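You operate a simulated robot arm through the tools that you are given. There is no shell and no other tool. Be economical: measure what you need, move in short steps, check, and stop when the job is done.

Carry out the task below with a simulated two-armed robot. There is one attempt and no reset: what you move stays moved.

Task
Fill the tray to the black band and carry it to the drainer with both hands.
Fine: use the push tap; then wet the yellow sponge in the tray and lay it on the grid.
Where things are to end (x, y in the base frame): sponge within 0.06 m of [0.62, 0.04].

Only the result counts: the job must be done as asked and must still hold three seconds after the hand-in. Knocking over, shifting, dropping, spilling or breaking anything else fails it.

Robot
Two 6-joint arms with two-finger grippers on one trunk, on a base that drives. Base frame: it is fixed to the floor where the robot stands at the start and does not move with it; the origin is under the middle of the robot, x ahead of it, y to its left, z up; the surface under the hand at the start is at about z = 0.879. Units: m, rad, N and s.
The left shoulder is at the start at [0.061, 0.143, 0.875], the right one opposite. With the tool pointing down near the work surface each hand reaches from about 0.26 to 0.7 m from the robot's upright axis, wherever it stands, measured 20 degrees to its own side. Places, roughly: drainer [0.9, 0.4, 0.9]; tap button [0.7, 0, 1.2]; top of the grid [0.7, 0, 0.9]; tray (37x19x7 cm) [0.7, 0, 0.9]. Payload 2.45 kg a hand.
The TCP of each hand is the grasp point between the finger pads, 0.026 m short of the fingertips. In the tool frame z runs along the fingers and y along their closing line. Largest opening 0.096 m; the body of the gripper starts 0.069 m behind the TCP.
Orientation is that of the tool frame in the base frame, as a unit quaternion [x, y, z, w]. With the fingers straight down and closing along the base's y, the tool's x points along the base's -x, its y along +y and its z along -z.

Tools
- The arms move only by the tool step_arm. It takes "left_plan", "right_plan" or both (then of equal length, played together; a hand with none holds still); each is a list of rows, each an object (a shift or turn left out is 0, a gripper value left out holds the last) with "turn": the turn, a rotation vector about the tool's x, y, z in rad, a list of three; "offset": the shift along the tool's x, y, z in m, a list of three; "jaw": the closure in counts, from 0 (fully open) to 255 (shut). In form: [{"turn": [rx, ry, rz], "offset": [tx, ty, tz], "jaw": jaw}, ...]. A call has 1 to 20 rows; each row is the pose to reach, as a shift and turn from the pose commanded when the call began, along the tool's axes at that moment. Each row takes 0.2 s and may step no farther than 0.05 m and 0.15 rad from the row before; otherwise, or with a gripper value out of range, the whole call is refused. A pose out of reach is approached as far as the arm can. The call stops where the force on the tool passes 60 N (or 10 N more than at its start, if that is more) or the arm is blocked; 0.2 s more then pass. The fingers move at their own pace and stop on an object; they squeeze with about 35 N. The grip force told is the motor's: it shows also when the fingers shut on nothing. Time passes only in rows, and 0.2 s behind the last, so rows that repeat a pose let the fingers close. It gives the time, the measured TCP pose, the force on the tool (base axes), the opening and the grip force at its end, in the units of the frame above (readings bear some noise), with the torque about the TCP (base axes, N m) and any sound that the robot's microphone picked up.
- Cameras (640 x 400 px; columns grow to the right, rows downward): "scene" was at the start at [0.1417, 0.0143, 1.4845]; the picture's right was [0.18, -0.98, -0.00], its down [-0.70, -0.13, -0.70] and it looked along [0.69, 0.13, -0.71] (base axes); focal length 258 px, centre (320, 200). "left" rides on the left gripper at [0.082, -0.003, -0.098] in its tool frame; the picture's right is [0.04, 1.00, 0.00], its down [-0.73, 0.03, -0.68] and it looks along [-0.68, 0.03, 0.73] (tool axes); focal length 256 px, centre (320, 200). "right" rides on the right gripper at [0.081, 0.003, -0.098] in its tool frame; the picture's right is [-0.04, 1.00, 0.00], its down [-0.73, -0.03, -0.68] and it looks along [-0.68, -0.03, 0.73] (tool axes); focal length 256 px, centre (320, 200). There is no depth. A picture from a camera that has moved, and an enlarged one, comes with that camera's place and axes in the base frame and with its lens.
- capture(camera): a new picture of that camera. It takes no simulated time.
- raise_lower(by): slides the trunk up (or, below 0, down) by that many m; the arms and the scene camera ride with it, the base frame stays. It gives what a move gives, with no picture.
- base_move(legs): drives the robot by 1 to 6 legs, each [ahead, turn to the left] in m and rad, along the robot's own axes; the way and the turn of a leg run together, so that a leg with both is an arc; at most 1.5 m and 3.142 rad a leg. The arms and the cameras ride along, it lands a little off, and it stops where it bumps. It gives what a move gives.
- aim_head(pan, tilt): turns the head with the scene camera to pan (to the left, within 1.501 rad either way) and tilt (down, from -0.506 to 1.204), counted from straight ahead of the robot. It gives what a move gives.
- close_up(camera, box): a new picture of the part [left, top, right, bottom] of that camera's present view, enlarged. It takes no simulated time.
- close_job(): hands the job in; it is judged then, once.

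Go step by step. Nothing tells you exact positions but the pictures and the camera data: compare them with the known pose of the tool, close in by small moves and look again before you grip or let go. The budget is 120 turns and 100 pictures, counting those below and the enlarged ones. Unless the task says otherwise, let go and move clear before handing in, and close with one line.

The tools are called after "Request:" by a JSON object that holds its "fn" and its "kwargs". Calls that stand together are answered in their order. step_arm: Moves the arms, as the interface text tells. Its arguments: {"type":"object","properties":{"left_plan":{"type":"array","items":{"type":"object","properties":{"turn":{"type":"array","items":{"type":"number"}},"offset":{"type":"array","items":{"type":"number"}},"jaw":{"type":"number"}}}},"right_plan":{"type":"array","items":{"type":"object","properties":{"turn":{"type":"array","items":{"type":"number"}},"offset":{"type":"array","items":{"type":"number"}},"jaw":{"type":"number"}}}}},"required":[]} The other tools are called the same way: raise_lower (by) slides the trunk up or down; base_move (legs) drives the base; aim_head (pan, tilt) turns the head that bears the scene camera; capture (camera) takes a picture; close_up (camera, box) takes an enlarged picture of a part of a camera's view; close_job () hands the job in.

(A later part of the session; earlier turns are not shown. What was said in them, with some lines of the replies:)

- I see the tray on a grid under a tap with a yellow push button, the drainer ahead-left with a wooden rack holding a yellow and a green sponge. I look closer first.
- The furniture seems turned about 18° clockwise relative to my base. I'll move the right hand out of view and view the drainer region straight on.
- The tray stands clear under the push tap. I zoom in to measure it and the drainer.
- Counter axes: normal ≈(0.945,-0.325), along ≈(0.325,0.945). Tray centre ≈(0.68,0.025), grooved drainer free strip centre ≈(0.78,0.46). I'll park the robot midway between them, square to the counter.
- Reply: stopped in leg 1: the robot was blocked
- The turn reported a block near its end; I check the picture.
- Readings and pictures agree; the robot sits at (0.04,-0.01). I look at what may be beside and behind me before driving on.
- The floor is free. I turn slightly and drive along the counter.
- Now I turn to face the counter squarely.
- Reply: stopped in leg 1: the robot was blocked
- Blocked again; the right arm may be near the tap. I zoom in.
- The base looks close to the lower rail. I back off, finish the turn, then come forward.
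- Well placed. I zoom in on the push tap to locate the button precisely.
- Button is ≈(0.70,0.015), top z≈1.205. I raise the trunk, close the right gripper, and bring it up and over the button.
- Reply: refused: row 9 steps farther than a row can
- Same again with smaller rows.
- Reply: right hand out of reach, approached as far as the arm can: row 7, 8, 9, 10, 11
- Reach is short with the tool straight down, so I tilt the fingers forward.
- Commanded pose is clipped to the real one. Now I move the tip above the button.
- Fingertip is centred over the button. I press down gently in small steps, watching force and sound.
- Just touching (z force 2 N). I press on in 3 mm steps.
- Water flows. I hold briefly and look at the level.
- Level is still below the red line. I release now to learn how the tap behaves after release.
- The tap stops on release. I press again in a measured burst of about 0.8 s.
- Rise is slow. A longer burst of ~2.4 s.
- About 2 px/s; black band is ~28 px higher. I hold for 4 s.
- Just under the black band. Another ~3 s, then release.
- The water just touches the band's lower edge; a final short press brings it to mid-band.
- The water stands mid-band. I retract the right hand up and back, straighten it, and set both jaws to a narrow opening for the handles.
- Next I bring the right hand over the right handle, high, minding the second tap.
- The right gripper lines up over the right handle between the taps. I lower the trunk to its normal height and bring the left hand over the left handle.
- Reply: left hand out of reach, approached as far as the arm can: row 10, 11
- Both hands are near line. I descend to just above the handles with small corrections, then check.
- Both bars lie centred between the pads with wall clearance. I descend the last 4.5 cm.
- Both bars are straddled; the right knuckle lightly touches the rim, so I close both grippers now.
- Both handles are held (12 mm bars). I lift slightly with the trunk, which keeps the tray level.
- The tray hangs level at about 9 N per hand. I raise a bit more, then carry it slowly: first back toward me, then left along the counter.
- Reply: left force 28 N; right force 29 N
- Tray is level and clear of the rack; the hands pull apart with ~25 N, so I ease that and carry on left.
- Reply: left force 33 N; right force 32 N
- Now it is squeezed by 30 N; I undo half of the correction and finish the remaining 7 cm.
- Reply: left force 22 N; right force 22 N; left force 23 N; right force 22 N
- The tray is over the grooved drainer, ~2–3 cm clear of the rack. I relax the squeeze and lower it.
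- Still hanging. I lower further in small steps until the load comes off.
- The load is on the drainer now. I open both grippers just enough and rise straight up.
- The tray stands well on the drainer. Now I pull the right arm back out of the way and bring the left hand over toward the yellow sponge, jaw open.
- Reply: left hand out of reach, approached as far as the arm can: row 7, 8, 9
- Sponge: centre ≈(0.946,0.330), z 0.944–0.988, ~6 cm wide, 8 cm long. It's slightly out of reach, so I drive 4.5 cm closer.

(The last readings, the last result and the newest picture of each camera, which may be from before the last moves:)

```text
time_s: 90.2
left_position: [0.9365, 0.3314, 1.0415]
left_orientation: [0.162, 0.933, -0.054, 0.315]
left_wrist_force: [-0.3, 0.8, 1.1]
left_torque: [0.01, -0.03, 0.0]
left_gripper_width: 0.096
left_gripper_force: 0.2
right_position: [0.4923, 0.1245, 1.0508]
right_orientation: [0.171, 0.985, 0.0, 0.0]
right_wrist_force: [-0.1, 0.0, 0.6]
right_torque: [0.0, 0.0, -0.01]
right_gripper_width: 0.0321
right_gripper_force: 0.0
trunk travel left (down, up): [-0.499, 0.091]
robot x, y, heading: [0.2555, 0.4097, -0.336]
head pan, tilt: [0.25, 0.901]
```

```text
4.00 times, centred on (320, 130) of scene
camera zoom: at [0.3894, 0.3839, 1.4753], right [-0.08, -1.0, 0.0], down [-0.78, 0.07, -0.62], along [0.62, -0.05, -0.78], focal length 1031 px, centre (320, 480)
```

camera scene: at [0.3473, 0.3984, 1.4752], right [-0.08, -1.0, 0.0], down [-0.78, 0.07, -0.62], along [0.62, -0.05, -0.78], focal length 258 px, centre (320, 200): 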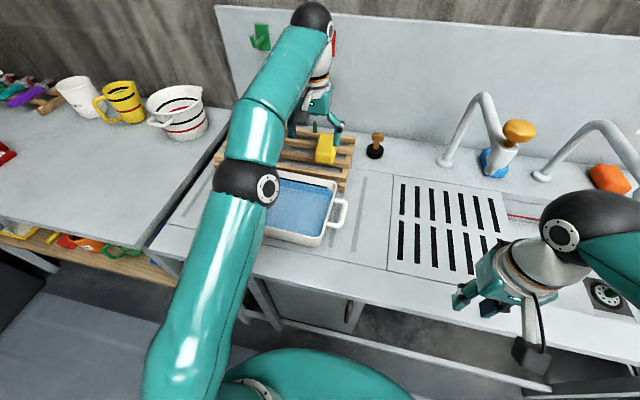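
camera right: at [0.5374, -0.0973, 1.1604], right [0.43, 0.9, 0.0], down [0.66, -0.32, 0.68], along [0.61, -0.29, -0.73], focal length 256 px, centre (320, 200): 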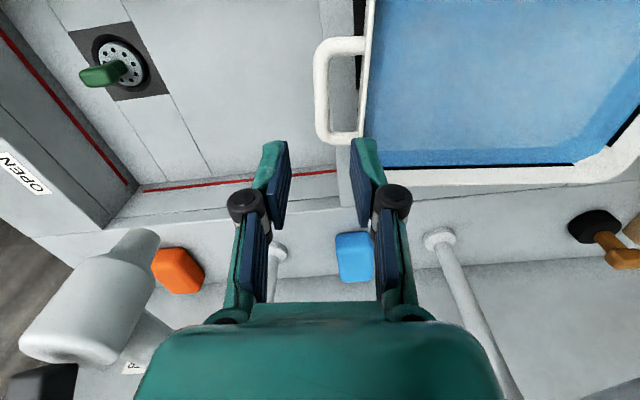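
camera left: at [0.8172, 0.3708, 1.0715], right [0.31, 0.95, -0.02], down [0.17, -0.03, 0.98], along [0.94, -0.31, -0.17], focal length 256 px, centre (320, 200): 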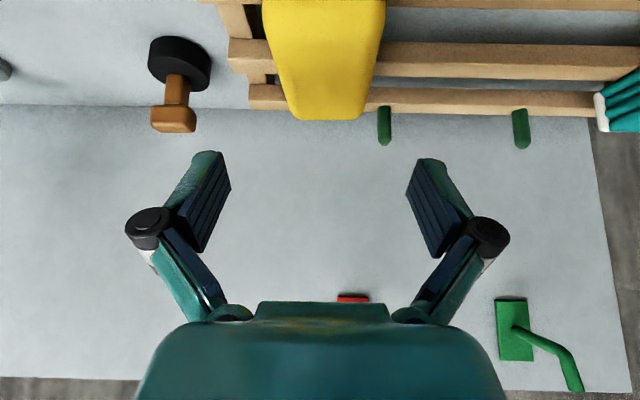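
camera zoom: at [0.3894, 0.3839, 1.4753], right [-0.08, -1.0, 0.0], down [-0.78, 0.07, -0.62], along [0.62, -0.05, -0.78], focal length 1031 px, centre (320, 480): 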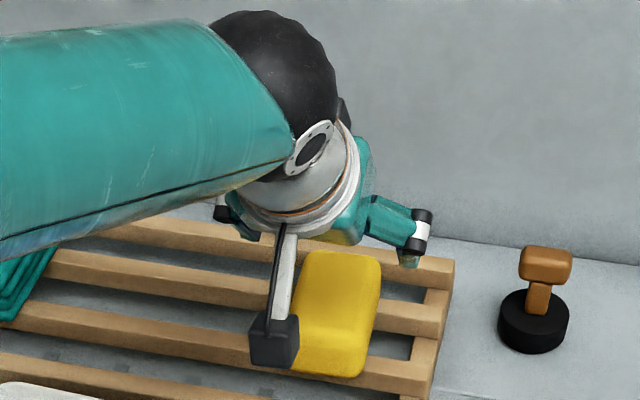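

Aligned over the sponge. I go straight down with open jaws.

Request:
{"fn": "step_arm", "kwargs": {"left_plan": [{"offset": [0.0133, 0.003, 0.0175]}, {"offset": [0.0267, 0.003, 0.035]}, {"offset": [0.04, 0.003, 0.0525]}, {"offset": [0.04, 0.003, 0.0525]}]}}

Request:
{"fn": "capture", "kwargs": {"camera": "left"}}

Request:
{"fn": "close_up", "kwargs": {"camera": "scene", "box": [270, 80, 370, 180]}}

```text
time_s: 91.2
left_position: [0.9375, 0.3352, 0.9774]
left_orientation: [0.163, 0.933, -0.055, 0.315]
left_wrist_force: [0.4, -0.5, -0.2]
left_torque: [0.01, -0.04, 0.01]
left_gripper_width: 0.0961
left_gripper_force: 0.1
right_position: [0.495, 0.1239, 1.0505]
right_orientation: [0.171, 0.985, 0.0, 0.0]
right_wrist_force: [0.1, -0.6, 0.2]
right_torque: [0.0, -0.04, -0.01]
right_gripper_width: 0.0321
right_gripper_force: 0.2
trunk travel left (down, up): [-0.499, 0.091]
robot x, y, heading: [0.2541, 0.4102, -0.33]
head pan, tilt: [0.25, 0.901]
```

```text
40 pictures are left
camera left: at [0.8184, 0.3739, 1.006], right [0.31, 0.95, -0.02], down [0.17, -0.03, 0.98], along [0.94, -0.31, -0.17], focal length 256 px, centre (320, 200)
```

left: 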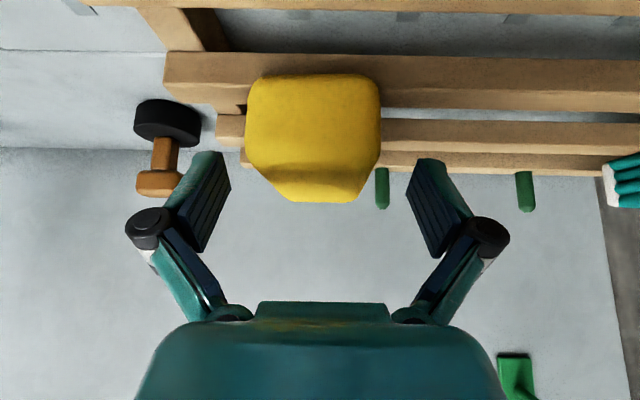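

```text
4.00 times, centred on (320, 130) of scene
camera zoom: at [0.3897, 0.3837, 1.4753], right [-0.08, -1.0, 0.0], down [-0.78, 0.07, -0.62], along [0.62, -0.05, -0.78], focal length 1031 px, centre (320, 480)
```

zoom: 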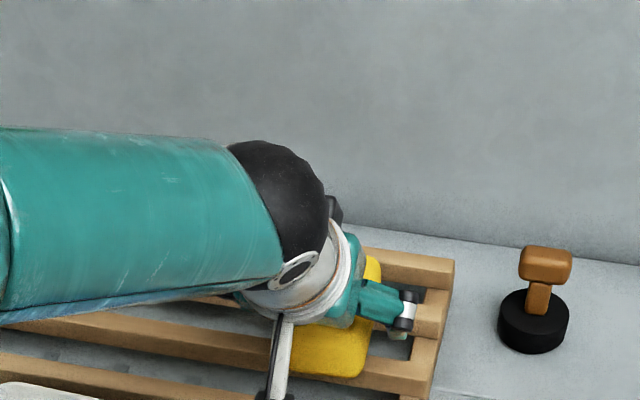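

The sponge top is about level with the TCP, so pads overlap ~27 mm; I lower 6 mm more and close.

Request:
{"fn": "step_arm", "kwargs": {"left_plan": [{"offset": [0.0018, 0, 0.0024]}, {"offset": [0.0036, 0, 0.0048]}, {"offset": [0.0036, 0, 0.0048], "jaw": 255}, {"offset": [0.0036, 0, 0.0048]}, {"offset": [0.0036, 0, 0.0048]}, {"offset": [0.0036, 0, 0.0048]}]}}

Request:
{"fn": "capture", "kwargs": {"camera": "left"}}

```text
time_s: 92.6
left_position: [0.9377, 0.3343, 0.9707]
left_orientation: [0.163, 0.933, -0.054, 0.315]
left_wrist_force: [-1.1, 0.1, 1.3]
left_torque: [0.03, -0.04, 0.02]
left_gripper_width: 0.0597
left_gripper_force: 35.0
right_position: [0.4939, 0.1242, 1.0506]
right_orientation: [0.17, 0.985, 0.0, -0.001]
right_wrist_force: [0.4, 0.2, -0.1]
right_torque: [0.04, -0.03, -0.03]
right_gripper_width: 0.0323
right_gripper_force: 0.0
trunk travel left (down, up): [-0.499, 0.091]
robot x, y, heading: [0.2569, 0.4112, -0.333]
head pan, tilt: [0.25, 0.901]
```

```text
38 pictures are left
camera left: at [0.8183, 0.3739, 1.0001], right [0.31, 0.95, -0.02], down [0.17, -0.03, 0.98], along [0.94, -0.31, -0.17], focal length 256 px, centre (320, 200)
```

left: 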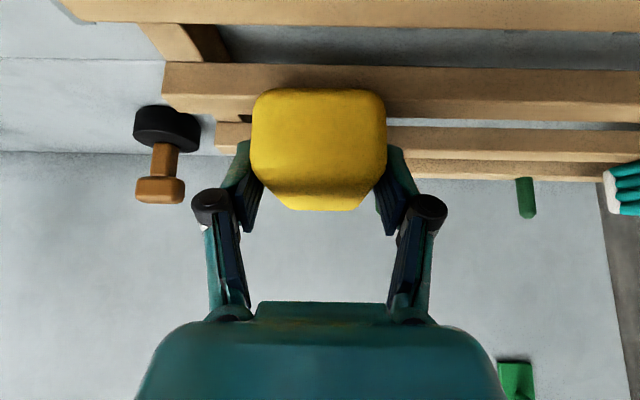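

The sponge is gripped. I lift it, pull it back, and straighten the hand.

Request:
{"fn": "step_arm", "kwargs": {"left_plan": [{"offset": [-0.0182, 0, -0.0239]}, {"offset": [-0.0363, 0, -0.0478]}, {"offset": [-0.0545, 0, -0.0717]}, {"offset": [-0.03, 0, -0.09], "turn": [0, 0.1, 0]}, {"offset": [-0.006, 0, -0.108], "turn": [0, 0.22, 0]}, {"offset": [0.018, 0, -0.126], "turn": [0, 0.34, 0]}, {"offset": [0.041, 0, -0.144], "turn": [0, 0.46, 0]}, {"offset": [0.041, 0, -0.144], "turn": [0, 0.58, 0]}, {"offset": [0.041, 0, -0.144], "turn": [0, 0.65, 0]}, {"offset": [0.041, 0, -0.144], "turn": [0, 0.65, 0]}]}}

Request:
{"fn": "capture", "kwargs": {"camera": "left"}}

Request:
{"fn": "capture", "kwargs": {"camera": "scene"}}

```text
time_s: 94.8
left_position: [0.8252, 0.3746, 1.0603]
left_orientation: [0.173, 0.985, 0.0, 0.0]
left_wrist_force: [1.0, -0.2, 0.5]
left_torque: [0.01, 0.05, 0.01]
left_gripper_width: 0.0593
left_gripper_force: 34.8
right_position: [0.4939, 0.1244, 1.0486]
right_orientation: [0.17, 0.985, 0.0, -0.001]
right_wrist_force: [-0.9, -0.9, 0.3]
right_torque: [0.0, -0.02, 0.0]
right_gripper_width: 0.0321
right_gripper_force: 0.0
trunk travel left (down, up): [-0.499, 0.091]
robot x, y, heading: [0.2597, 0.4114, -0.335]
head pan, tilt: [0.25, 0.901]
```

```text
37 pictures are left
camera left: at [0.7456, 0.3995, 1.159], right [0.3, 0.95, 0.0], down [0.7, -0.22, 0.68], along [0.65, -0.2, -0.73], focal length 256 px, centre (320, 200)
```

left: 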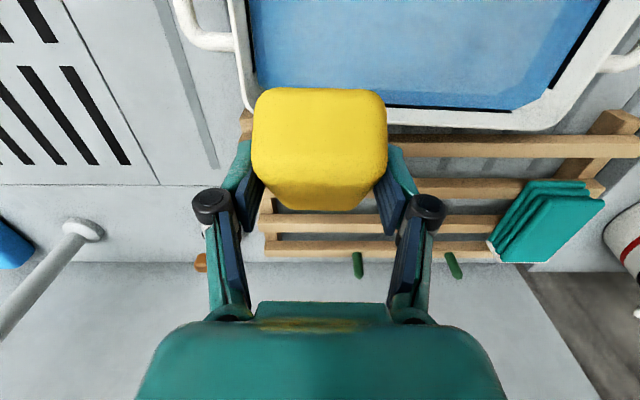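

```text
36 pictures are left
camera scene: at [0.3901, 0.3836, 1.4752], right [-0.08, -1.0, 0.0], down [-0.78, 0.07, -0.62], along [0.62, -0.05, -0.78], focal length 258 px, centre (320, 200)
```

scene: 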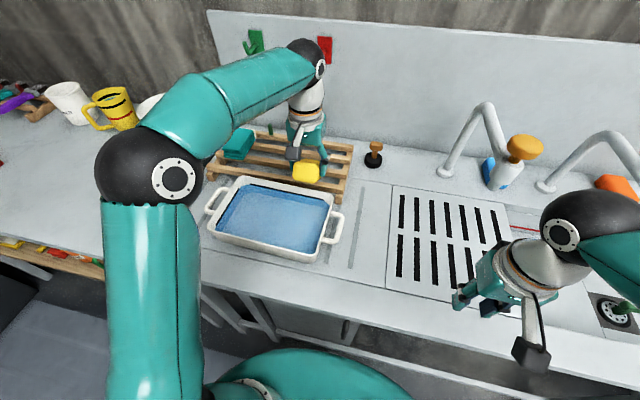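

Sponge held. I move it over the tray centre and pitch it a little toward level.

Request:
{"fn": "step_arm", "kwargs": {"left_plan": [{"offset": [0.03, 0.025, 0]}, {"offset": [0.06, 0.05, 0], "turn": [0, -0.12, 0]}, {"offset": [0.085, 0.074, 0], "turn": [0, -0.24, 0]}, {"offset": [0.085, 0.074, 0], "turn": [0, -0.35, 0]}, {"offset": [0.085, 0.074, 0], "turn": [0, -0.35, 0]}]}}

Request:
{"fn": "capture", "kwargs": {"camera": "left"}}

Request:
{"fn": "close_up", "kwargs": {"camera": "scene", "box": [190, 110, 390, 280]}}

```text
time_s: 96.0
left_position: [0.769, 0.473, 1.0606]
left_orientation: [0.17, 0.97, -0.03, 0.172]
left_wrist_force: [1.4, 0.0, 0.4]
left_torque: [-0.02, 0.0, 0.0]
left_gripper_width: 0.0589
left_gripper_force: 35.0
right_position: [0.4938, 0.1228, 1.0506]
right_orientation: [0.17, 0.985, 0.0, -0.001]
right_wrist_force: [0.8, 0.3, -0.3]
right_torque: [-0.02, 0.01, 0.02]
right_gripper_width: 0.032
right_gripper_force: 0.0
trunk travel left (down, up): [-0.499, 0.091]
robot x, y, heading: [0.2551, 0.4072, -0.339]
head pan, tilt: [0.25, 0.901]
```

```text
35 pictures are left
camera left: at [0.6631, 0.5084, 1.1258], right [0.3, 0.95, -0.01], down [0.44, -0.13, 0.89], along [0.85, -0.28, -0.45], focal length 256 px, centre (320, 200)
```

left: 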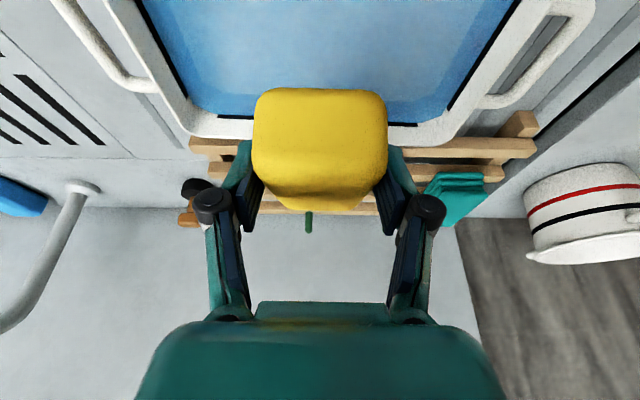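

```text
2.35 times, centred on (290, 195) of scene
camera zoom: at [0.3898, 0.3838, 1.4752], right [-0.08, -1.0, 0.0], down [-0.78, 0.07, -0.62], along [0.62, -0.05, -0.78], focal length 607 px, centre (391, 212)
```

zoom: 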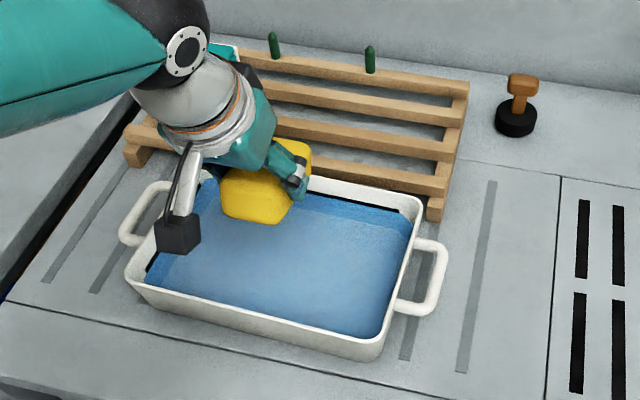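

Sponge is centred over the tray. I dip it into the water.

Request:
{"fn": "step_arm", "kwargs": {"left_plan": [{"offset": [0.0103, 0, 0.0282]}, {"offset": [0.0206, 0, 0.0563]}, {"offset": [0.0309, 0, 0.0845]}, {"offset": [0.0374, 0, 0.1024]}, {"offset": [0.0412, 0, 0.1127]}, {"offset": [0.0429, 0, 0.1174]}, {"offset": [0.0429, 0, 0.1174]}, {"offset": [0.0429, 0, 0.1174]}, {"offset": [0.0429, 0, 0.1174]}, {"offset": [0.0429, 0, 0.1174]}]}}

Request:
{"fn": "close_up", "kwargs": {"camera": "scene", "box": [190, 110, 390, 280]}}

Request:
{"fn": "capture", "kwargs": {"camera": "left"}}

```text
time_s: 98.2
left_position: [0.7695, 0.4737, 0.937]
left_orientation: [0.169, 0.97, -0.03, 0.174]
left_wrist_force: [-3.1, 6.2, 20.7]
left_torque: [-0.07, -0.98, 0.27]
left_gripper_width: 0.0587
left_gripper_force: 35.0
right_position: [0.4928, 0.1251, 1.051]
right_orientation: [0.171, 0.985, 0.0, 0.001]
right_wrist_force: [0.3, -0.2, 0.2]
right_torque: [0.01, -0.02, -0.02]
right_gripper_width: 0.0321
right_gripper_force: 0.1
trunk travel left (down, up): [-0.499, 0.091]
robot x, y, heading: [0.2529, 0.412, -0.328]
head pan, tilt: [0.25, 0.901]
```

```text
2.35 times, centred on (290, 195) of scene
camera zoom: at [0.3871, 0.3845, 1.4755], right [-0.08, -1.0, 0.0], down [-0.78, 0.07, -0.62], along [0.62, -0.05, -0.78], focal length 607 px, centre (391, 212)
```

zoom: 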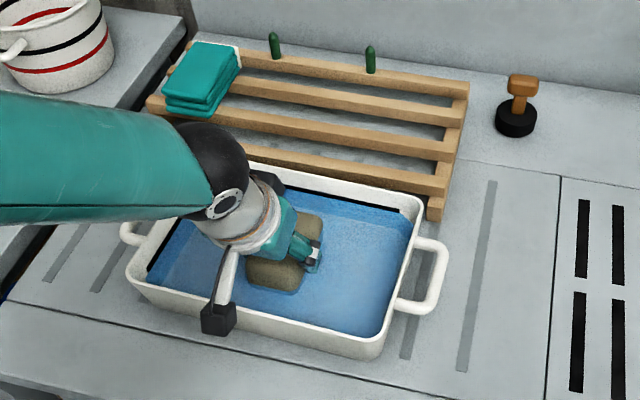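

```text
32 pictures are left
camera left: at [0.6623, 0.5083, 1.0012], right [0.3, 0.95, -0.01], down [0.44, -0.13, 0.89], along [0.85, -0.28, -0.45], focal length 256 px, centre (320, 200)
```

left: 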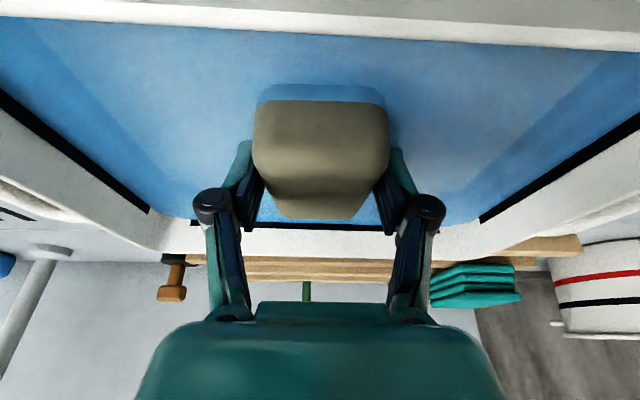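

The sponge has turned dark — it's wet. I lift it slowly and let it drip above the tray.

Request:
{"fn": "step_arm", "kwargs": {"left_plan": [{"offset": [-0.0069, 0, -0.0188]}, {"offset": [-0.0137, 0, -0.0376]}, {"offset": [-0.0206, 0, -0.0563]}, {"offset": [-0.0274, 0, -0.0751]}, {"offset": [-0.0343, 0, -0.0939]}, {"offset": [-0.0446, 0, -0.122]}, {"offset": [-0.0446, 0, -0.122]}, {"offset": [-0.0446, 0, -0.122]}, {"offset": [-0.0446, 0, -0.122]}, {"offset": [-0.0446, 0, -0.122]}, {"offset": [-0.0446, 0, -0.122]}, {"offset": [-0.0446, 0, -0.122]}, {"offset": [-0.0446, 0, -0.122]}, {"offset": [-0.0446, 0, -0.122]}, {"offset": [-0.0446, 0, -0.122]}]}}

Request:
{"fn": "capture", "kwargs": {"camera": "scene"}}

Request:
{"fn": "close_up", "kwargs": {"camera": "scene", "box": [190, 110, 390, 280]}}

```text
time_s: 101.4
left_position: [0.7705, 0.4731, 1.0654]
left_orientation: [0.169, 0.97, -0.029, 0.172]
left_wrist_force: [0.9, -0.6, -0.4]
left_torque: [-0.03, 0.0, -0.01]
left_gripper_width: 0.0587
left_gripper_force: 35.2
right_position: [0.4955, 0.1245, 1.05]
right_orientation: [0.171, 0.985, 0.0, -0.001]
right_wrist_force: [-0.1, 0.1, 0.1]
right_torque: [0.02, 0.05, 0.04]
right_gripper_width: 0.0321
right_gripper_force: 0.0
trunk travel left (down, up): [-0.499, 0.091]
robot x, y, heading: [0.2538, 0.4088, -0.331]
head pan, tilt: [0.25, 0.901]
```

```text
31 pictures are left
camera scene: at [0.3898, 0.3837, 1.4752], right [-0.08, -1.0, 0.0], down [-0.78, 0.07, -0.62], along [0.62, -0.05, -0.78], focal length 258 px, centre (320, 200)
```

scene: 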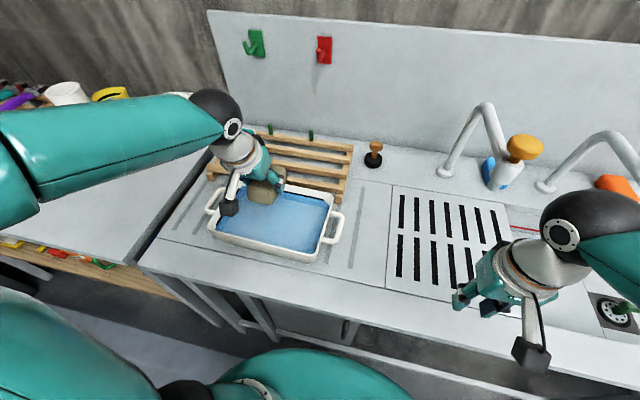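

```text
2.35 times, centred on (290, 195) of scene
camera zoom: at [0.3898, 0.3837, 1.4752], right [-0.08, -1.0, 0.0], down [-0.78, 0.07, -0.62], along [0.62, -0.05, -0.78], focal length 607 px, centre (391, 212)
```

zoom: 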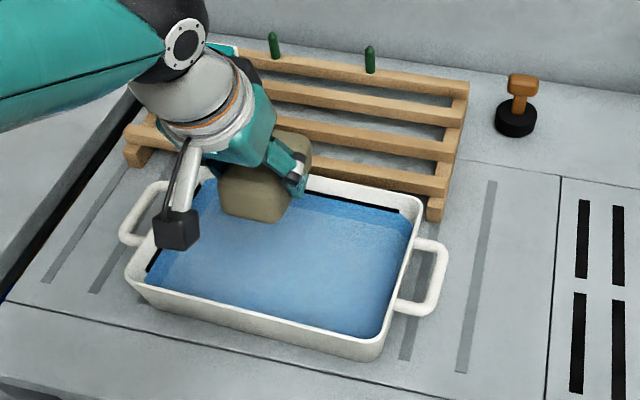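

Tray and water undisturbed. I clear the right hand to the side, then bring the sponge across to the grid, levelling it on the way.

Request:
{"fn": "step_arm", "kwargs": {"right_plan": [{"offset": [0.02, -0.04, 0]}, {"offset": [0.04, -0.08, 0]}, {"offset": [0.05, -0.12, 0]}, {"offset": [0.05, -0.16, 0]}, {"offset": [0.05, -0.2, 0]}]}}

Request:
{"fn": "step_arm", "kwargs": {"left_plan": [{"offset": [0, -0.02, 0]}, {"offset": [0, -0.06, 0]}, {"offset": [0, -0.1, 0]}, {"offset": [0, -0.14, 0]}, {"offset": [0, -0.18, 0]}, {"offset": [0, -0.22, 0]}, {"offset": [0.001, -0.26, 0]}, {"offset": [0.002, -0.3, 0.005], "turn": [0, -0.06, 0]}, {"offset": [0.006, -0.335, 0.018], "turn": [0, -0.12, 0]}, {"offset": [0.012, -0.37, 0.03], "turn": [0, -0.18, 0]}, {"offset": [0.018, -0.405, 0.042], "turn": [0, -0.24, 0]}, {"offset": [0.024, -0.438, 0.053], "turn": [0, -0.3, 0]}, {"offset": [0.026, -0.4585, 0.06], "turn": [0, -0.3, 0]}, {"offset": [0.026, -0.4585, 0.06], "turn": [0, -0.3, 0]}]}}

Request:
{"fn": "capture", "kwargs": {"camera": "scene"}}

Request:
{"fn": "capture", "kwargs": {"camera": "left"}}

```text
time_s: 102.6
left_position: [0.7696, 0.473, 1.0651]
left_orientation: [0.169, 0.97, -0.03, 0.172]
left_wrist_force: [0.2, -0.4, 0.2]
left_torque: [0.0, 0.0, 0.0]
left_gripper_width: 0.0586
left_gripper_force: 35.3
right_position: [0.3786, -0.0468, 1.0492]
right_orientation: [0.172, 0.985, -0.001, -0.001]
right_wrist_force: [0.1, -1.0, 0.0]
right_torque: [0.01, 0.01, -0.01]
right_gripper_width: 0.0321
right_gripper_force: 0.0
trunk travel left (down, up): [-0.499, 0.091]
robot x, y, heading: [0.2537, 0.4112, -0.33]
head pan, tilt: [0.25, 0.901]
```

```text
time_s: 105.2
left_position: [0.6983, 0.132, 1.0981]
left_orientation: [0.065, 0.939, -0.107, 0.319]
left_wrist_force: [0.5, 0.1, -0.2]
left_torque: [-0.02, 0.01, -0.06]
left_gripper_width: 0.0586
left_gripper_force: 34.8
right_position: [0.3798, -0.0459, 1.0497]
right_orientation: [0.171, 0.985, 0.0, -0.001]
right_wrist_force: [0.2, -0.1, 0.7]
right_torque: [0.04, 0.01, 0.01]
right_gripper_width: 0.0323
right_gripper_force: 0.1
trunk travel left (down, up): [-0.499, 0.091]
robot x, y, heading: [0.2553, 0.4077, -0.334]
head pan, tilt: [0.25, 0.901]
stopped in row 12 (left hand): the arm was blocked; the commanded pose is now the measured one
```

```text
29 pictures are left
camera scene: at [0.39, 0.3843, 1.4753], right [-0.08, -1.0, 0.0], down [-0.78, 0.07, -0.62], along [0.62, -0.05, -0.78], focal length 258 px, centre (320, 200)
```

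scene: 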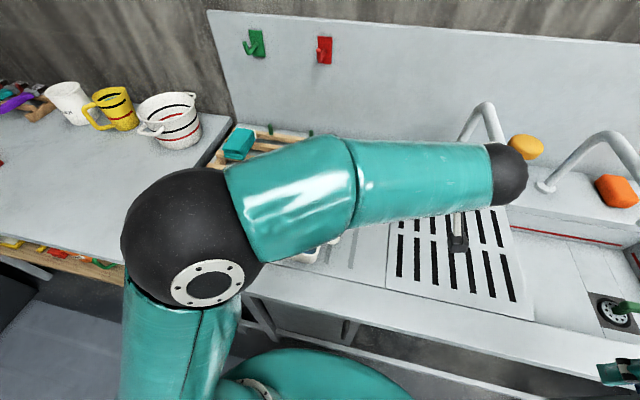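

```text
28 pictures are left
camera left: at [0.5751, 0.157, 1.1247], right [0.16, 0.97, -0.19], down [0.19, 0.16, 0.97], along [0.97, -0.19, -0.16], focal length 256 px, centre (320, 200)
```

left: 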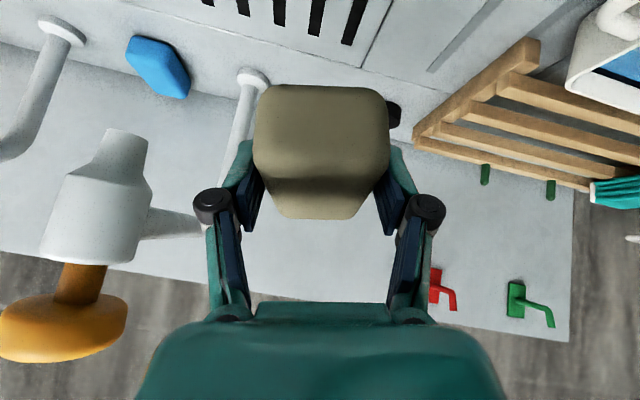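

The left arm got blocked near the tap and its pose went odd; I check the contact spot before backing out.

Request:
{"fn": "close_up", "kwargs": {"camera": "scene", "box": [420, 90, 640, 290]}}

```text
2.00 times, centred on (530, 190) of scene
camera zoom: at [0.39, 0.3843, 1.4753], right [-0.08, -1.0, 0.0], down [-0.78, 0.07, -0.62], along [0.62, -0.05, -0.78], focal length 516 px, centre (-100, 220)
```

zoom: 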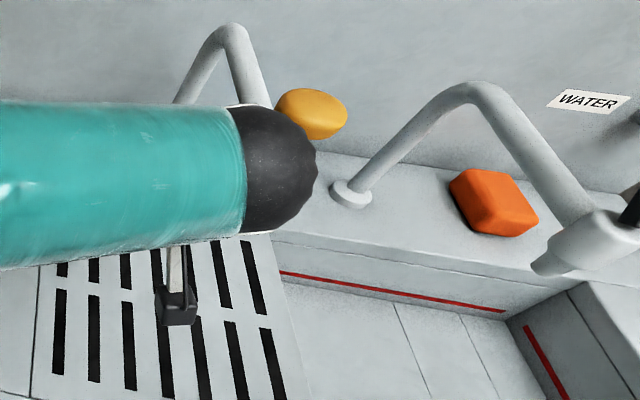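

I back out to the left and toward me, restoring the hand's orientation.

Request:
{"fn": "step_arm", "kwargs": {"left_plan": [{"offset": [0.01, 0.03, -0.008]}, {"offset": [0.02, 0.07, -0.018], "turn": [-0.017, 0.083, 0.053]}, {"offset": [0.033, 0.11, -0.028], "turn": [-0.033, 0.165, 0.106]}, {"offset": [0.046, 0.15, -0.038], "turn": [-0.05, 0.248, 0.159]}, {"offset": [0.046, 0.19, -0.038], "turn": [-0.066, 0.33, 0.212]}, {"offset": [0.046, 0.19, -0.038], "turn": [-0.066, 0.33, 0.212]}]}}

Request:
{"fn": "capture", "kwargs": {"camera": "scene"}}

```text
time_s: 106.5
left_position: [0.6737, 0.3237, 1.0688]
left_orientation: [0.173, 0.969, -0.029, 0.172]
left_wrist_force: [-1.1, 0.9, -0.2]
left_torque: [0.0, -0.03, -0.01]
left_gripper_width: 0.0586
left_gripper_force: 35.6
right_position: [0.3795, -0.0477, 1.0485]
right_orientation: [0.171, 0.985, 0.0, 0.0]
right_wrist_force: [0.7, -0.7, -0.2]
right_torque: [0.02, 0.03, 0.01]
right_gripper_width: 0.0319
right_gripper_force: 0.0
trunk travel left (down, up): [-0.499, 0.091]
robot x, y, heading: [0.2551, 0.4111, -0.333]
head pan, tilt: [0.25, 0.901]
```

```text
26 pictures are left
camera scene: at [0.3894, 0.3833, 1.4753], right [-0.08, -1.0, 0.0], down [-0.78, 0.07, -0.62], along [0.62, -0.05, -0.78], focal length 258 px, centre (320, 200)
```

scene: 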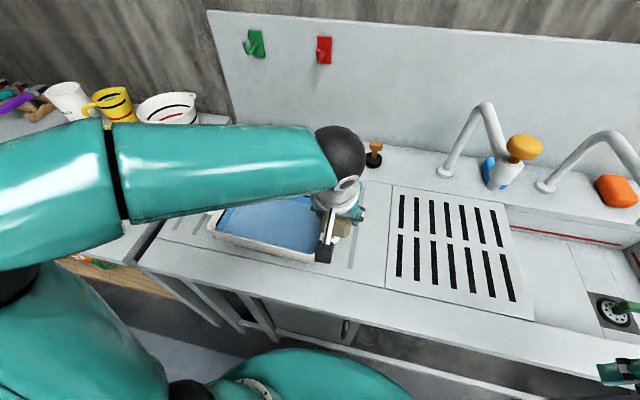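

Hand is safe again. I reposition the base: back off, turn right, come forward so the grid is straight ahead of the left arm.

Request:
{"fn": "base_move", "kwargs": {"legs": [[-0.15, 0], [0, -0.4], [0.1, 0]]}}

Request:
{"fn": "capture", "kwargs": {"camera": "scene"}}

```text
time_s: 110.0
left_position: [0.5398, 0.1491, 1.0657]
left_orientation: [0.363, 0.915, -0.063, 0.163]
left_wrist_force: [0.6, -1.0, -0.3]
left_torque: [0.04, -0.03, 0.03]
left_gripper_width: 0.0585
left_gripper_force: 34.8
right_position: [0.1232, -0.0774, 1.0484]
right_orientation: [0.365, 0.931, 0.0, -0.001]
right_wrist_force: [0.1, 0.1, -0.4]
right_torque: [0.02, -0.01, 0.0]
right_gripper_width: 0.032
right_gripper_force: 0.0
trunk travel left (down, up): [-0.499, 0.091]
robot x, y, heading: [0.1872, 0.3937, -0.739]
head pan, tilt: [0.25, 0.901]
```

```text
25 pictures are left
camera scene: at [0.3031, 0.3161, 1.4752], right [-0.47, -0.88, 0.0], down [-0.69, 0.37, -0.62], along [0.55, -0.29, -0.78], focal length 258 px, centre (320, 200)
```

scene: 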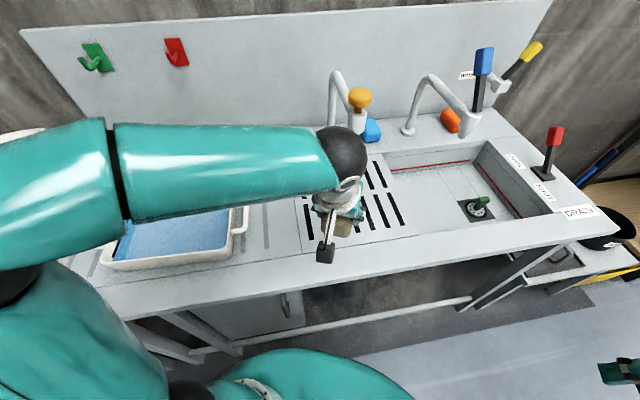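

The grid is now straight ahead. I bring the sponge above the target and level it.

Request:
{"fn": "step_arm", "kwargs": {"left_plan": [{"offset": [-0.0235, -0.006, 0.026], "turn": [0, -0.08, 0]}, {"offset": [-0.047, -0.012, 0.052], "turn": [0, -0.16, 0]}, {"offset": [-0.07, -0.018, 0.078], "turn": [0, -0.24, 0]}, {"offset": [-0.0938, -0.0244, 0.1045], "turn": [0, -0.3, 0]}, {"offset": [-0.0938, -0.0244, 0.1045], "turn": [0, -0.3, 0]}]}}

Request:
{"fn": "capture", "kwargs": {"camera": "left"}}

Request:
{"fn": "close_up", "kwargs": {"camera": "scene", "box": [260, 80, 460, 280]}}

```text
time_s: 111.2
left_position: [0.6128, 0.0478, 1.0034]
left_orientation: [0.35, 0.88, -0.117, 0.299]
left_wrist_force: [1.0, -0.1, 0.3]
left_torque: [-0.05, -0.01, -0.01]
left_gripper_width: 0.0589
left_gripper_force: 34.9
right_position: [0.1216, -0.076, 1.0499]
right_orientation: [0.366, 0.931, 0.001, 0.0]
right_wrist_force: [0.1, -0.3, -0.4]
right_torque: [-0.01, 0.0, 0.01]
right_gripper_width: 0.032
right_gripper_force: 0.1
trunk travel left (down, up): [-0.499, 0.091]
robot x, y, heading: [0.1884, 0.3945, -0.737]
head pan, tilt: [0.25, 0.901]
```

```text
24 pictures are left
camera left: at [0.5188, 0.1307, 1.0311], right [0.66, 0.75, -0.02], down [0.14, -0.1, 0.98], along [0.74, -0.66, -0.17], focal length 256 px, centre (320, 200)
```

left: 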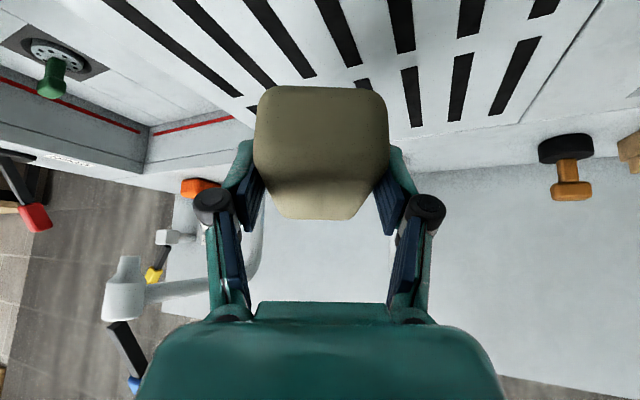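

```text
2.00 times, centred on (360, 180) of scene
camera zoom: at [0.3022, 0.3178, 1.4753], right [-0.47, -0.88, 0.0], down [-0.69, 0.37, -0.62], along [0.55, -0.29, -0.78], focal length 516 px, centre (240, 240)
```

zoom: 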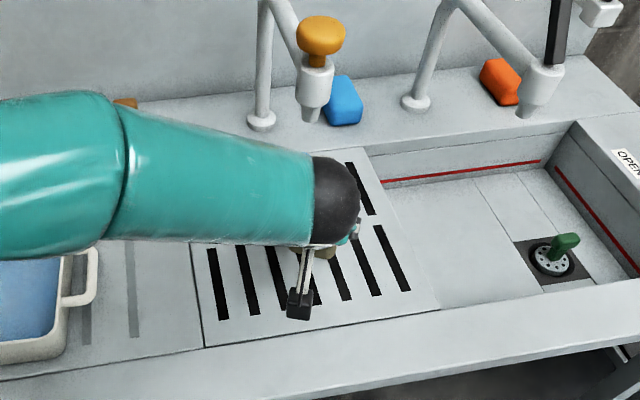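

Sponge is level above the target. I descend gently.

Request:
{"fn": "step_arm", "kwargs": {"left_plan": [{"offset": [0.0151, 0, 0.0199]}, {"offset": [0.0303, 0, 0.0398]}, {"offset": [0.0424, 0, 0.0557]}, {"offset": [0.0484, 0, 0.0637]}, {"offset": [0.0514, 0, 0.0677]}]}}

Request:
{"fn": "capture", "kwargs": {"camera": "left"}}

```text
time_s: 112.4
left_position: [0.6132, 0.0458, 0.9226]
left_orientation: [0.349, 0.879, -0.119, 0.302]
left_wrist_force: [1.2, -1.0, 25.3]
left_torque: [0.32, 0.5, 0.0]
left_gripper_width: 0.0591
left_gripper_force: 35.6
right_position: [0.1213, -0.0746, 1.0506]
right_orientation: [0.365, 0.931, -0.001, 0.0]
right_wrist_force: [0.5, -0.5, -0.3]
right_torque: [-0.03, -0.01, 0.02]
right_gripper_width: 0.0319
right_gripper_force: 0.0
trunk travel left (down, up): [-0.499, 0.091]
robot x, y, heading: [0.1892, 0.3962, -0.742]
head pan, tilt: [0.25, 0.901]
```

```text
22 pictures are left
camera left: at [0.5194, 0.1295, 0.9498], right [0.66, 0.75, -0.02], down [0.14, -0.09, 0.99], along [0.74, -0.66, -0.16], focal length 256 px, centre (320, 200)
```

left: 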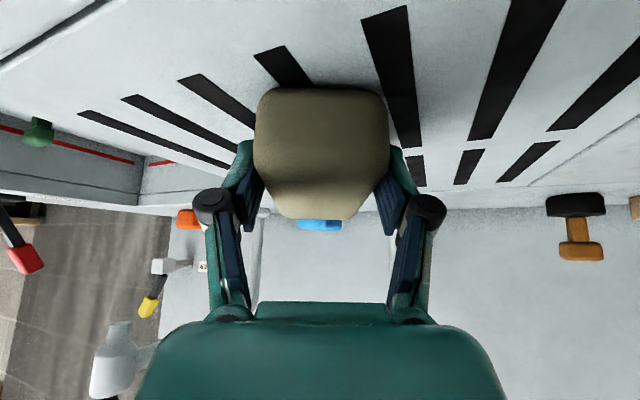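

It's on the grid (25 N). I ease off slightly, open, and withdraw up and back.

Request:
{"fn": "step_arm", "kwargs": {"left_plan": [{"offset": [-0.0018, 0, -0.0024]}, {"offset": [-0.0018, 0, -0.0024], "jaw": 60}, {"offset": [-0.0018, 0, -0.0024]}, {"offset": [-0.0018, 0, -0.0024]}, {"offset": [-0.0182, 0, -0.0239]}, {"offset": [-0.0363, 0, -0.0478]}, {"offset": [-0.0605, 0, -0.0796]}, {"offset": [-0.04, 0, -0.11]}, {"offset": [-0.01, 0, -0.14]}, {"offset": [0.02, 0, -0.165]}, {"offset": [0.05, 0, -0.19]}]}}

Request:
{"fn": "capture", "kwargs": {"camera": "scene"}}

Request:
{"fn": "close_up", "kwargs": {"camera": "scene", "box": [260, 80, 460, 280]}}

```text
time_s: 114.8
left_position: [0.5004, 0.1545, 1.039]
left_orientation: [0.349, 0.881, -0.117, 0.298]
left_wrist_force: [-1.0, -0.6, 0.2]
left_torque: [0.01, -0.01, -0.02]
left_gripper_width: 0.0736
left_gripper_force: 0.1
right_position: [0.1214, -0.0759, 1.0509]
right_orientation: [0.365, 0.931, 0.0, 0.0]
right_wrist_force: [-0.3, 0.6, 0.6]
right_torque: [-0.03, -0.02, 0.02]
right_gripper_width: 0.0319
right_gripper_force: 0.0
trunk travel left (down, up): [-0.499, 0.091]
robot x, y, heading: [0.1876, 0.3958, -0.742]
head pan, tilt: [0.25, 0.901]
```

```text
21 pictures are left
camera scene: at [0.3019, 0.3181, 1.4754], right [-0.47, -0.88, 0.0], down [-0.69, 0.37, -0.62], along [0.55, -0.29, -0.78], focal length 258 px, centre (320, 200)
```

scene: 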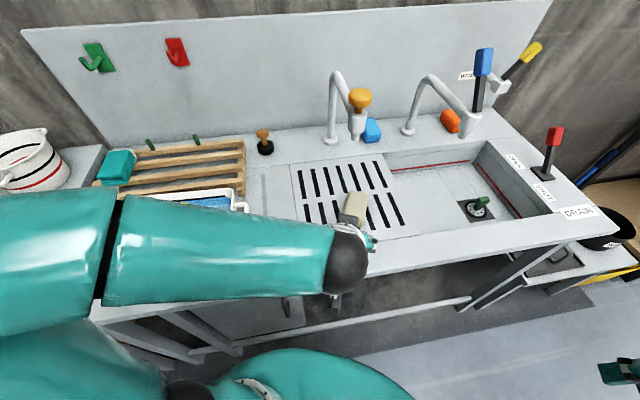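

```text
2.00 times, centred on (360, 180) of scene
camera zoom: at [0.3019, 0.3181, 1.4754], right [-0.47, -0.88, 0.0], down [-0.69, 0.37, -0.62], along [0.55, -0.29, -0.78], focal length 516 px, centre (240, 240)
```

zoom: 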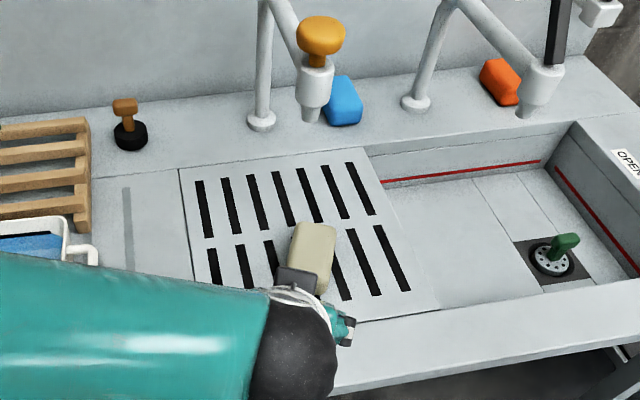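

The sponge lies at ≈(0.62,0.04). I move the hand further off and check everything closely.

Request:
{"fn": "step_arm", "kwargs": {"left_plan": [{"offset": [0.02, 0.03, -0.03]}, {"offset": [0.04, 0.07, -0.05], "turn": [0, 0.1, 0]}, {"offset": [0.04, 0.11, -0.06], "turn": [0, 0.2, 0]}, {"offset": [0.04, 0.15, -0.06], "turn": [0, 0.3, 0]}]}}

Request:
{"fn": "aim_head", "kwargs": {"pan": 0.1, "tilt": 0.9}}

Request:
{"fn": "close_up", "kwargs": {"camera": "scene", "box": [240, 120, 400, 280]}}

Request:
{"fn": "aim_head", "kwargs": {"pan": 0.6, "tilt": 0.85}}

Request:
{"fn": "capture", "kwargs": {"camera": "scene"}}

```text
time_s: 115.8
left_position: [0.5544, 0.3098, 1.0632]
left_orientation: [0.363, 0.915, -0.064, 0.163]
left_wrist_force: [0.0, 0.0, -0.1]
left_torque: [0.0, -0.01, 0.02]
left_gripper_width: 0.0733
left_gripper_force: 0.2
right_position: [0.1226, -0.078, 1.0501]
right_orientation: [0.365, 0.931, 0.0, 0.0]
right_wrist_force: [0.0, -0.1, -0.6]
right_torque: [0.01, 0.01, -0.02]
right_gripper_width: 0.032
right_gripper_force: 0.1
trunk travel left (down, up): [-0.499, 0.091]
robot x, y, heading: [0.1905, 0.394, -0.737]
head pan, tilt: [0.25, 0.901]
```

```text
time_s: 116.5
left_position: [0.5544, 0.3092, 1.0628]
left_orientation: [0.363, 0.915, -0.063, 0.163]
left_wrist_force: [0.5, -0.6, -0.4]
left_torque: [0.04, -0.03, 0.03]
left_gripper_width: 0.0734
left_gripper_force: 0.0
right_position: [0.123, -0.0768, 1.0513]
right_orientation: [0.366, 0.931, 0.0, 0.001]
right_wrist_force: [0.8, 1.0, 0.4]
right_torque: [0.01, -0.01, 0.0]
right_gripper_width: 0.0321
right_gripper_force: 0.0
trunk travel left (down, up): [-0.499, 0.091]
robot x, y, heading: [0.19, 0.3911, -0.735]
head pan, tilt: [0.099, 0.901]
```

```text
2.50 times, centred on (320, 200) of scene
camera zoom: at [0.2965, 0.3079, 1.4753], right [-0.6, -0.8, 0.0], down [-0.63, 0.47, -0.62], along [0.5, -0.37, -0.78], focal length 644 px, centre (320, 200)
```

zoom: 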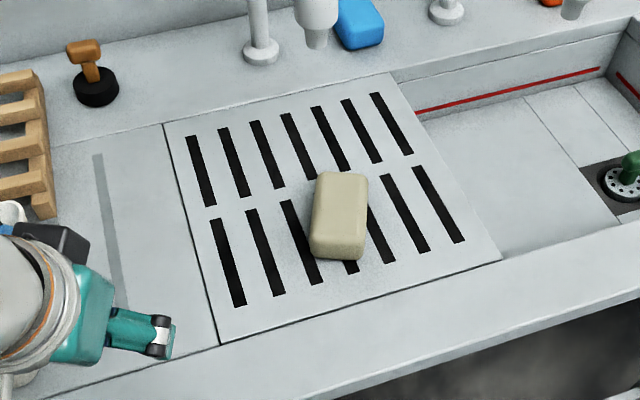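

```text
time_s: 117.5
left_position: [0.554, 0.3096, 1.0625]
left_orientation: [0.362, 0.915, -0.063, 0.163]
left_wrist_force: [0.1, 0.3, 0.2]
left_torque: [0.0, -0.03, -0.02]
left_gripper_width: 0.0736
left_gripper_force: 0.1
right_position: [0.1231, -0.0756, 1.0492]
right_orientation: [0.366, 0.931, 0.0, -0.001]
right_wrist_force: [0.1, 0.2, 0.1]
right_torque: [0.02, 0.04, -0.02]
right_gripper_width: 0.0321
right_gripper_force: 0.2
trunk travel left (down, up): [-0.499, 0.091]
robot x, y, heading: [0.1892, 0.3905, -0.735]
head pan, tilt: [0.6, 0.85]
```

```text
18 pictures are left
camera scene: at [0.3133, 0.3419, 1.4792], right [-0.14, -0.99, 0.0], down [-0.74, 0.1, -0.66], along [0.65, -0.09, -0.75], focal length 258 px, centre (320, 200)
```

scene: 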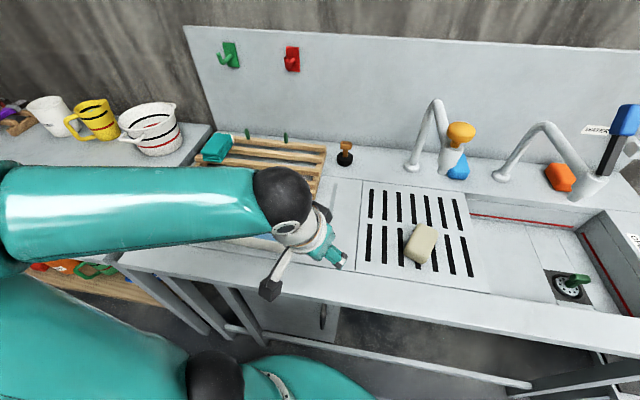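

Sponge is fine. I pull the left arm back from above the tray and check the tray's water.

Request:
{"fn": "step_arm", "kwargs": {"left_plan": [{"offset": [0.04, 0, -0.02]}, {"offset": [0.08, 0, -0.04]}, {"offset": [0.12, 0.02, -0.06]}, {"offset": [0.15, 0.05, -0.06]}, {"offset": [0.16, 0.09, -0.06]}]}}

Request:
{"fn": "capture", "kwargs": {"camera": "left"}}

Request:
{"fn": "capture", "kwargs": {"camera": "scene"}}

```text
time_s: 118.7
left_position: [0.4889, 0.4936, 1.0638]
left_orientation: [0.363, 0.915, -0.062, 0.166]
left_wrist_force: [-2.2, 0.1, -0.5]
left_torque: [0.02, -0.07, 0.01]
left_gripper_width: 0.0737
left_gripper_force: 0.0
right_position: [0.1197, -0.0769, 1.0496]
right_orientation: [0.366, 0.931, 0.0, 0.001]
right_wrist_force: [-1.0, -1.1, 0.2]
right_torque: [0.0, -0.04, -0.02]
right_gripper_width: 0.032
right_gripper_force: 0.1
trunk travel left (down, up): [-0.499, 0.091]
robot x, y, heading: [0.19, 0.3941, -0.739]
head pan, tilt: [0.6, 0.85]
```

```text
17 pictures are left
camera left: at [0.4039, 0.5661, 1.1281], right [0.66, 0.75, -0.01], down [0.34, -0.29, 0.89], along [0.67, -0.59, -0.45], focal length 256 px, centre (320, 200)
```

left: 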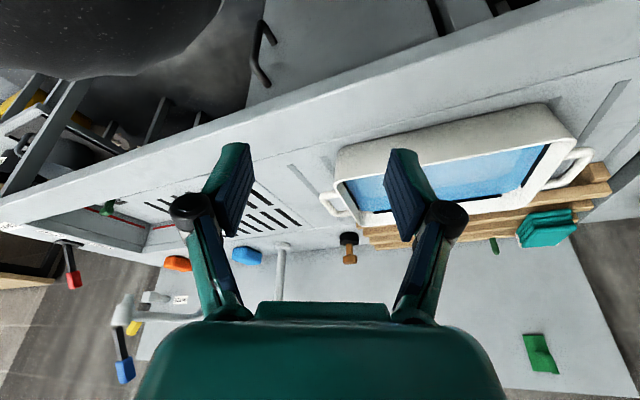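

```text
16 pictures are left
camera scene: at [0.3086, 0.3428, 1.4797], right [-0.14, -0.99, 0.0], down [-0.74, 0.1, -0.66], along [0.66, -0.09, -0.75], focal length 258 px, centre (320, 200)
```

scene: 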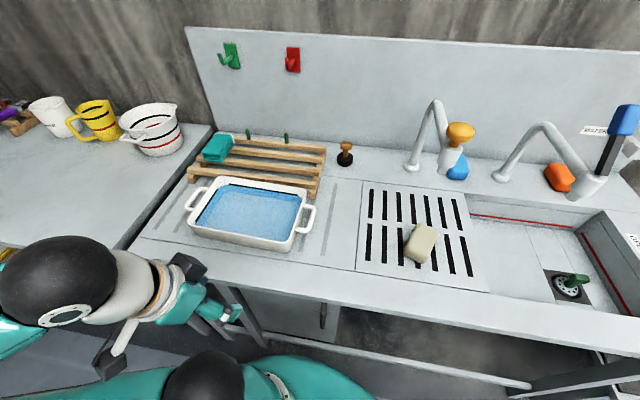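

Request:
{"fn": "close_up", "kwargs": {"camera": "scene", "box": [180, 160, 320, 260]}}

```text
4.00 times, centred on (250, 210) of scene
camera zoom: at [0.3086, 0.3428, 1.4797], right [-0.14, -0.99, 0.0], down [-0.74, 0.1, -0.66], along [0.66, -0.09, -0.75], focal length 1031 px, centre (600, 160)
```

zoom: 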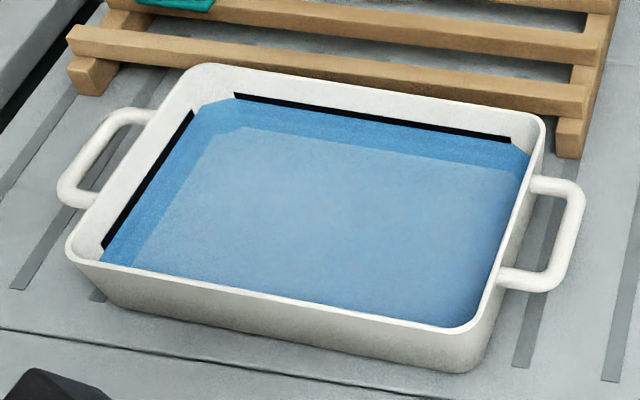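

The water is still at the black band and nothing else has moved. The tray stands on the drainer, the wet sponge lies on the grid near (0.62, 0.04), and both hands are clear, so I hand in.

Request:
{"fn": "close_job", "kwargs": {}}

```text
The job is handed in.
```

I filled the tray to the black band with the push tap and carried it to the drainer with both hands. Then I wet the yellow sponge in it and laid the sponge on the grid at about (0.62, 0.04). The base reported a block on two turns and the left arm was stopped once near the tap, but the last pictures show nothing else moved or spilled.
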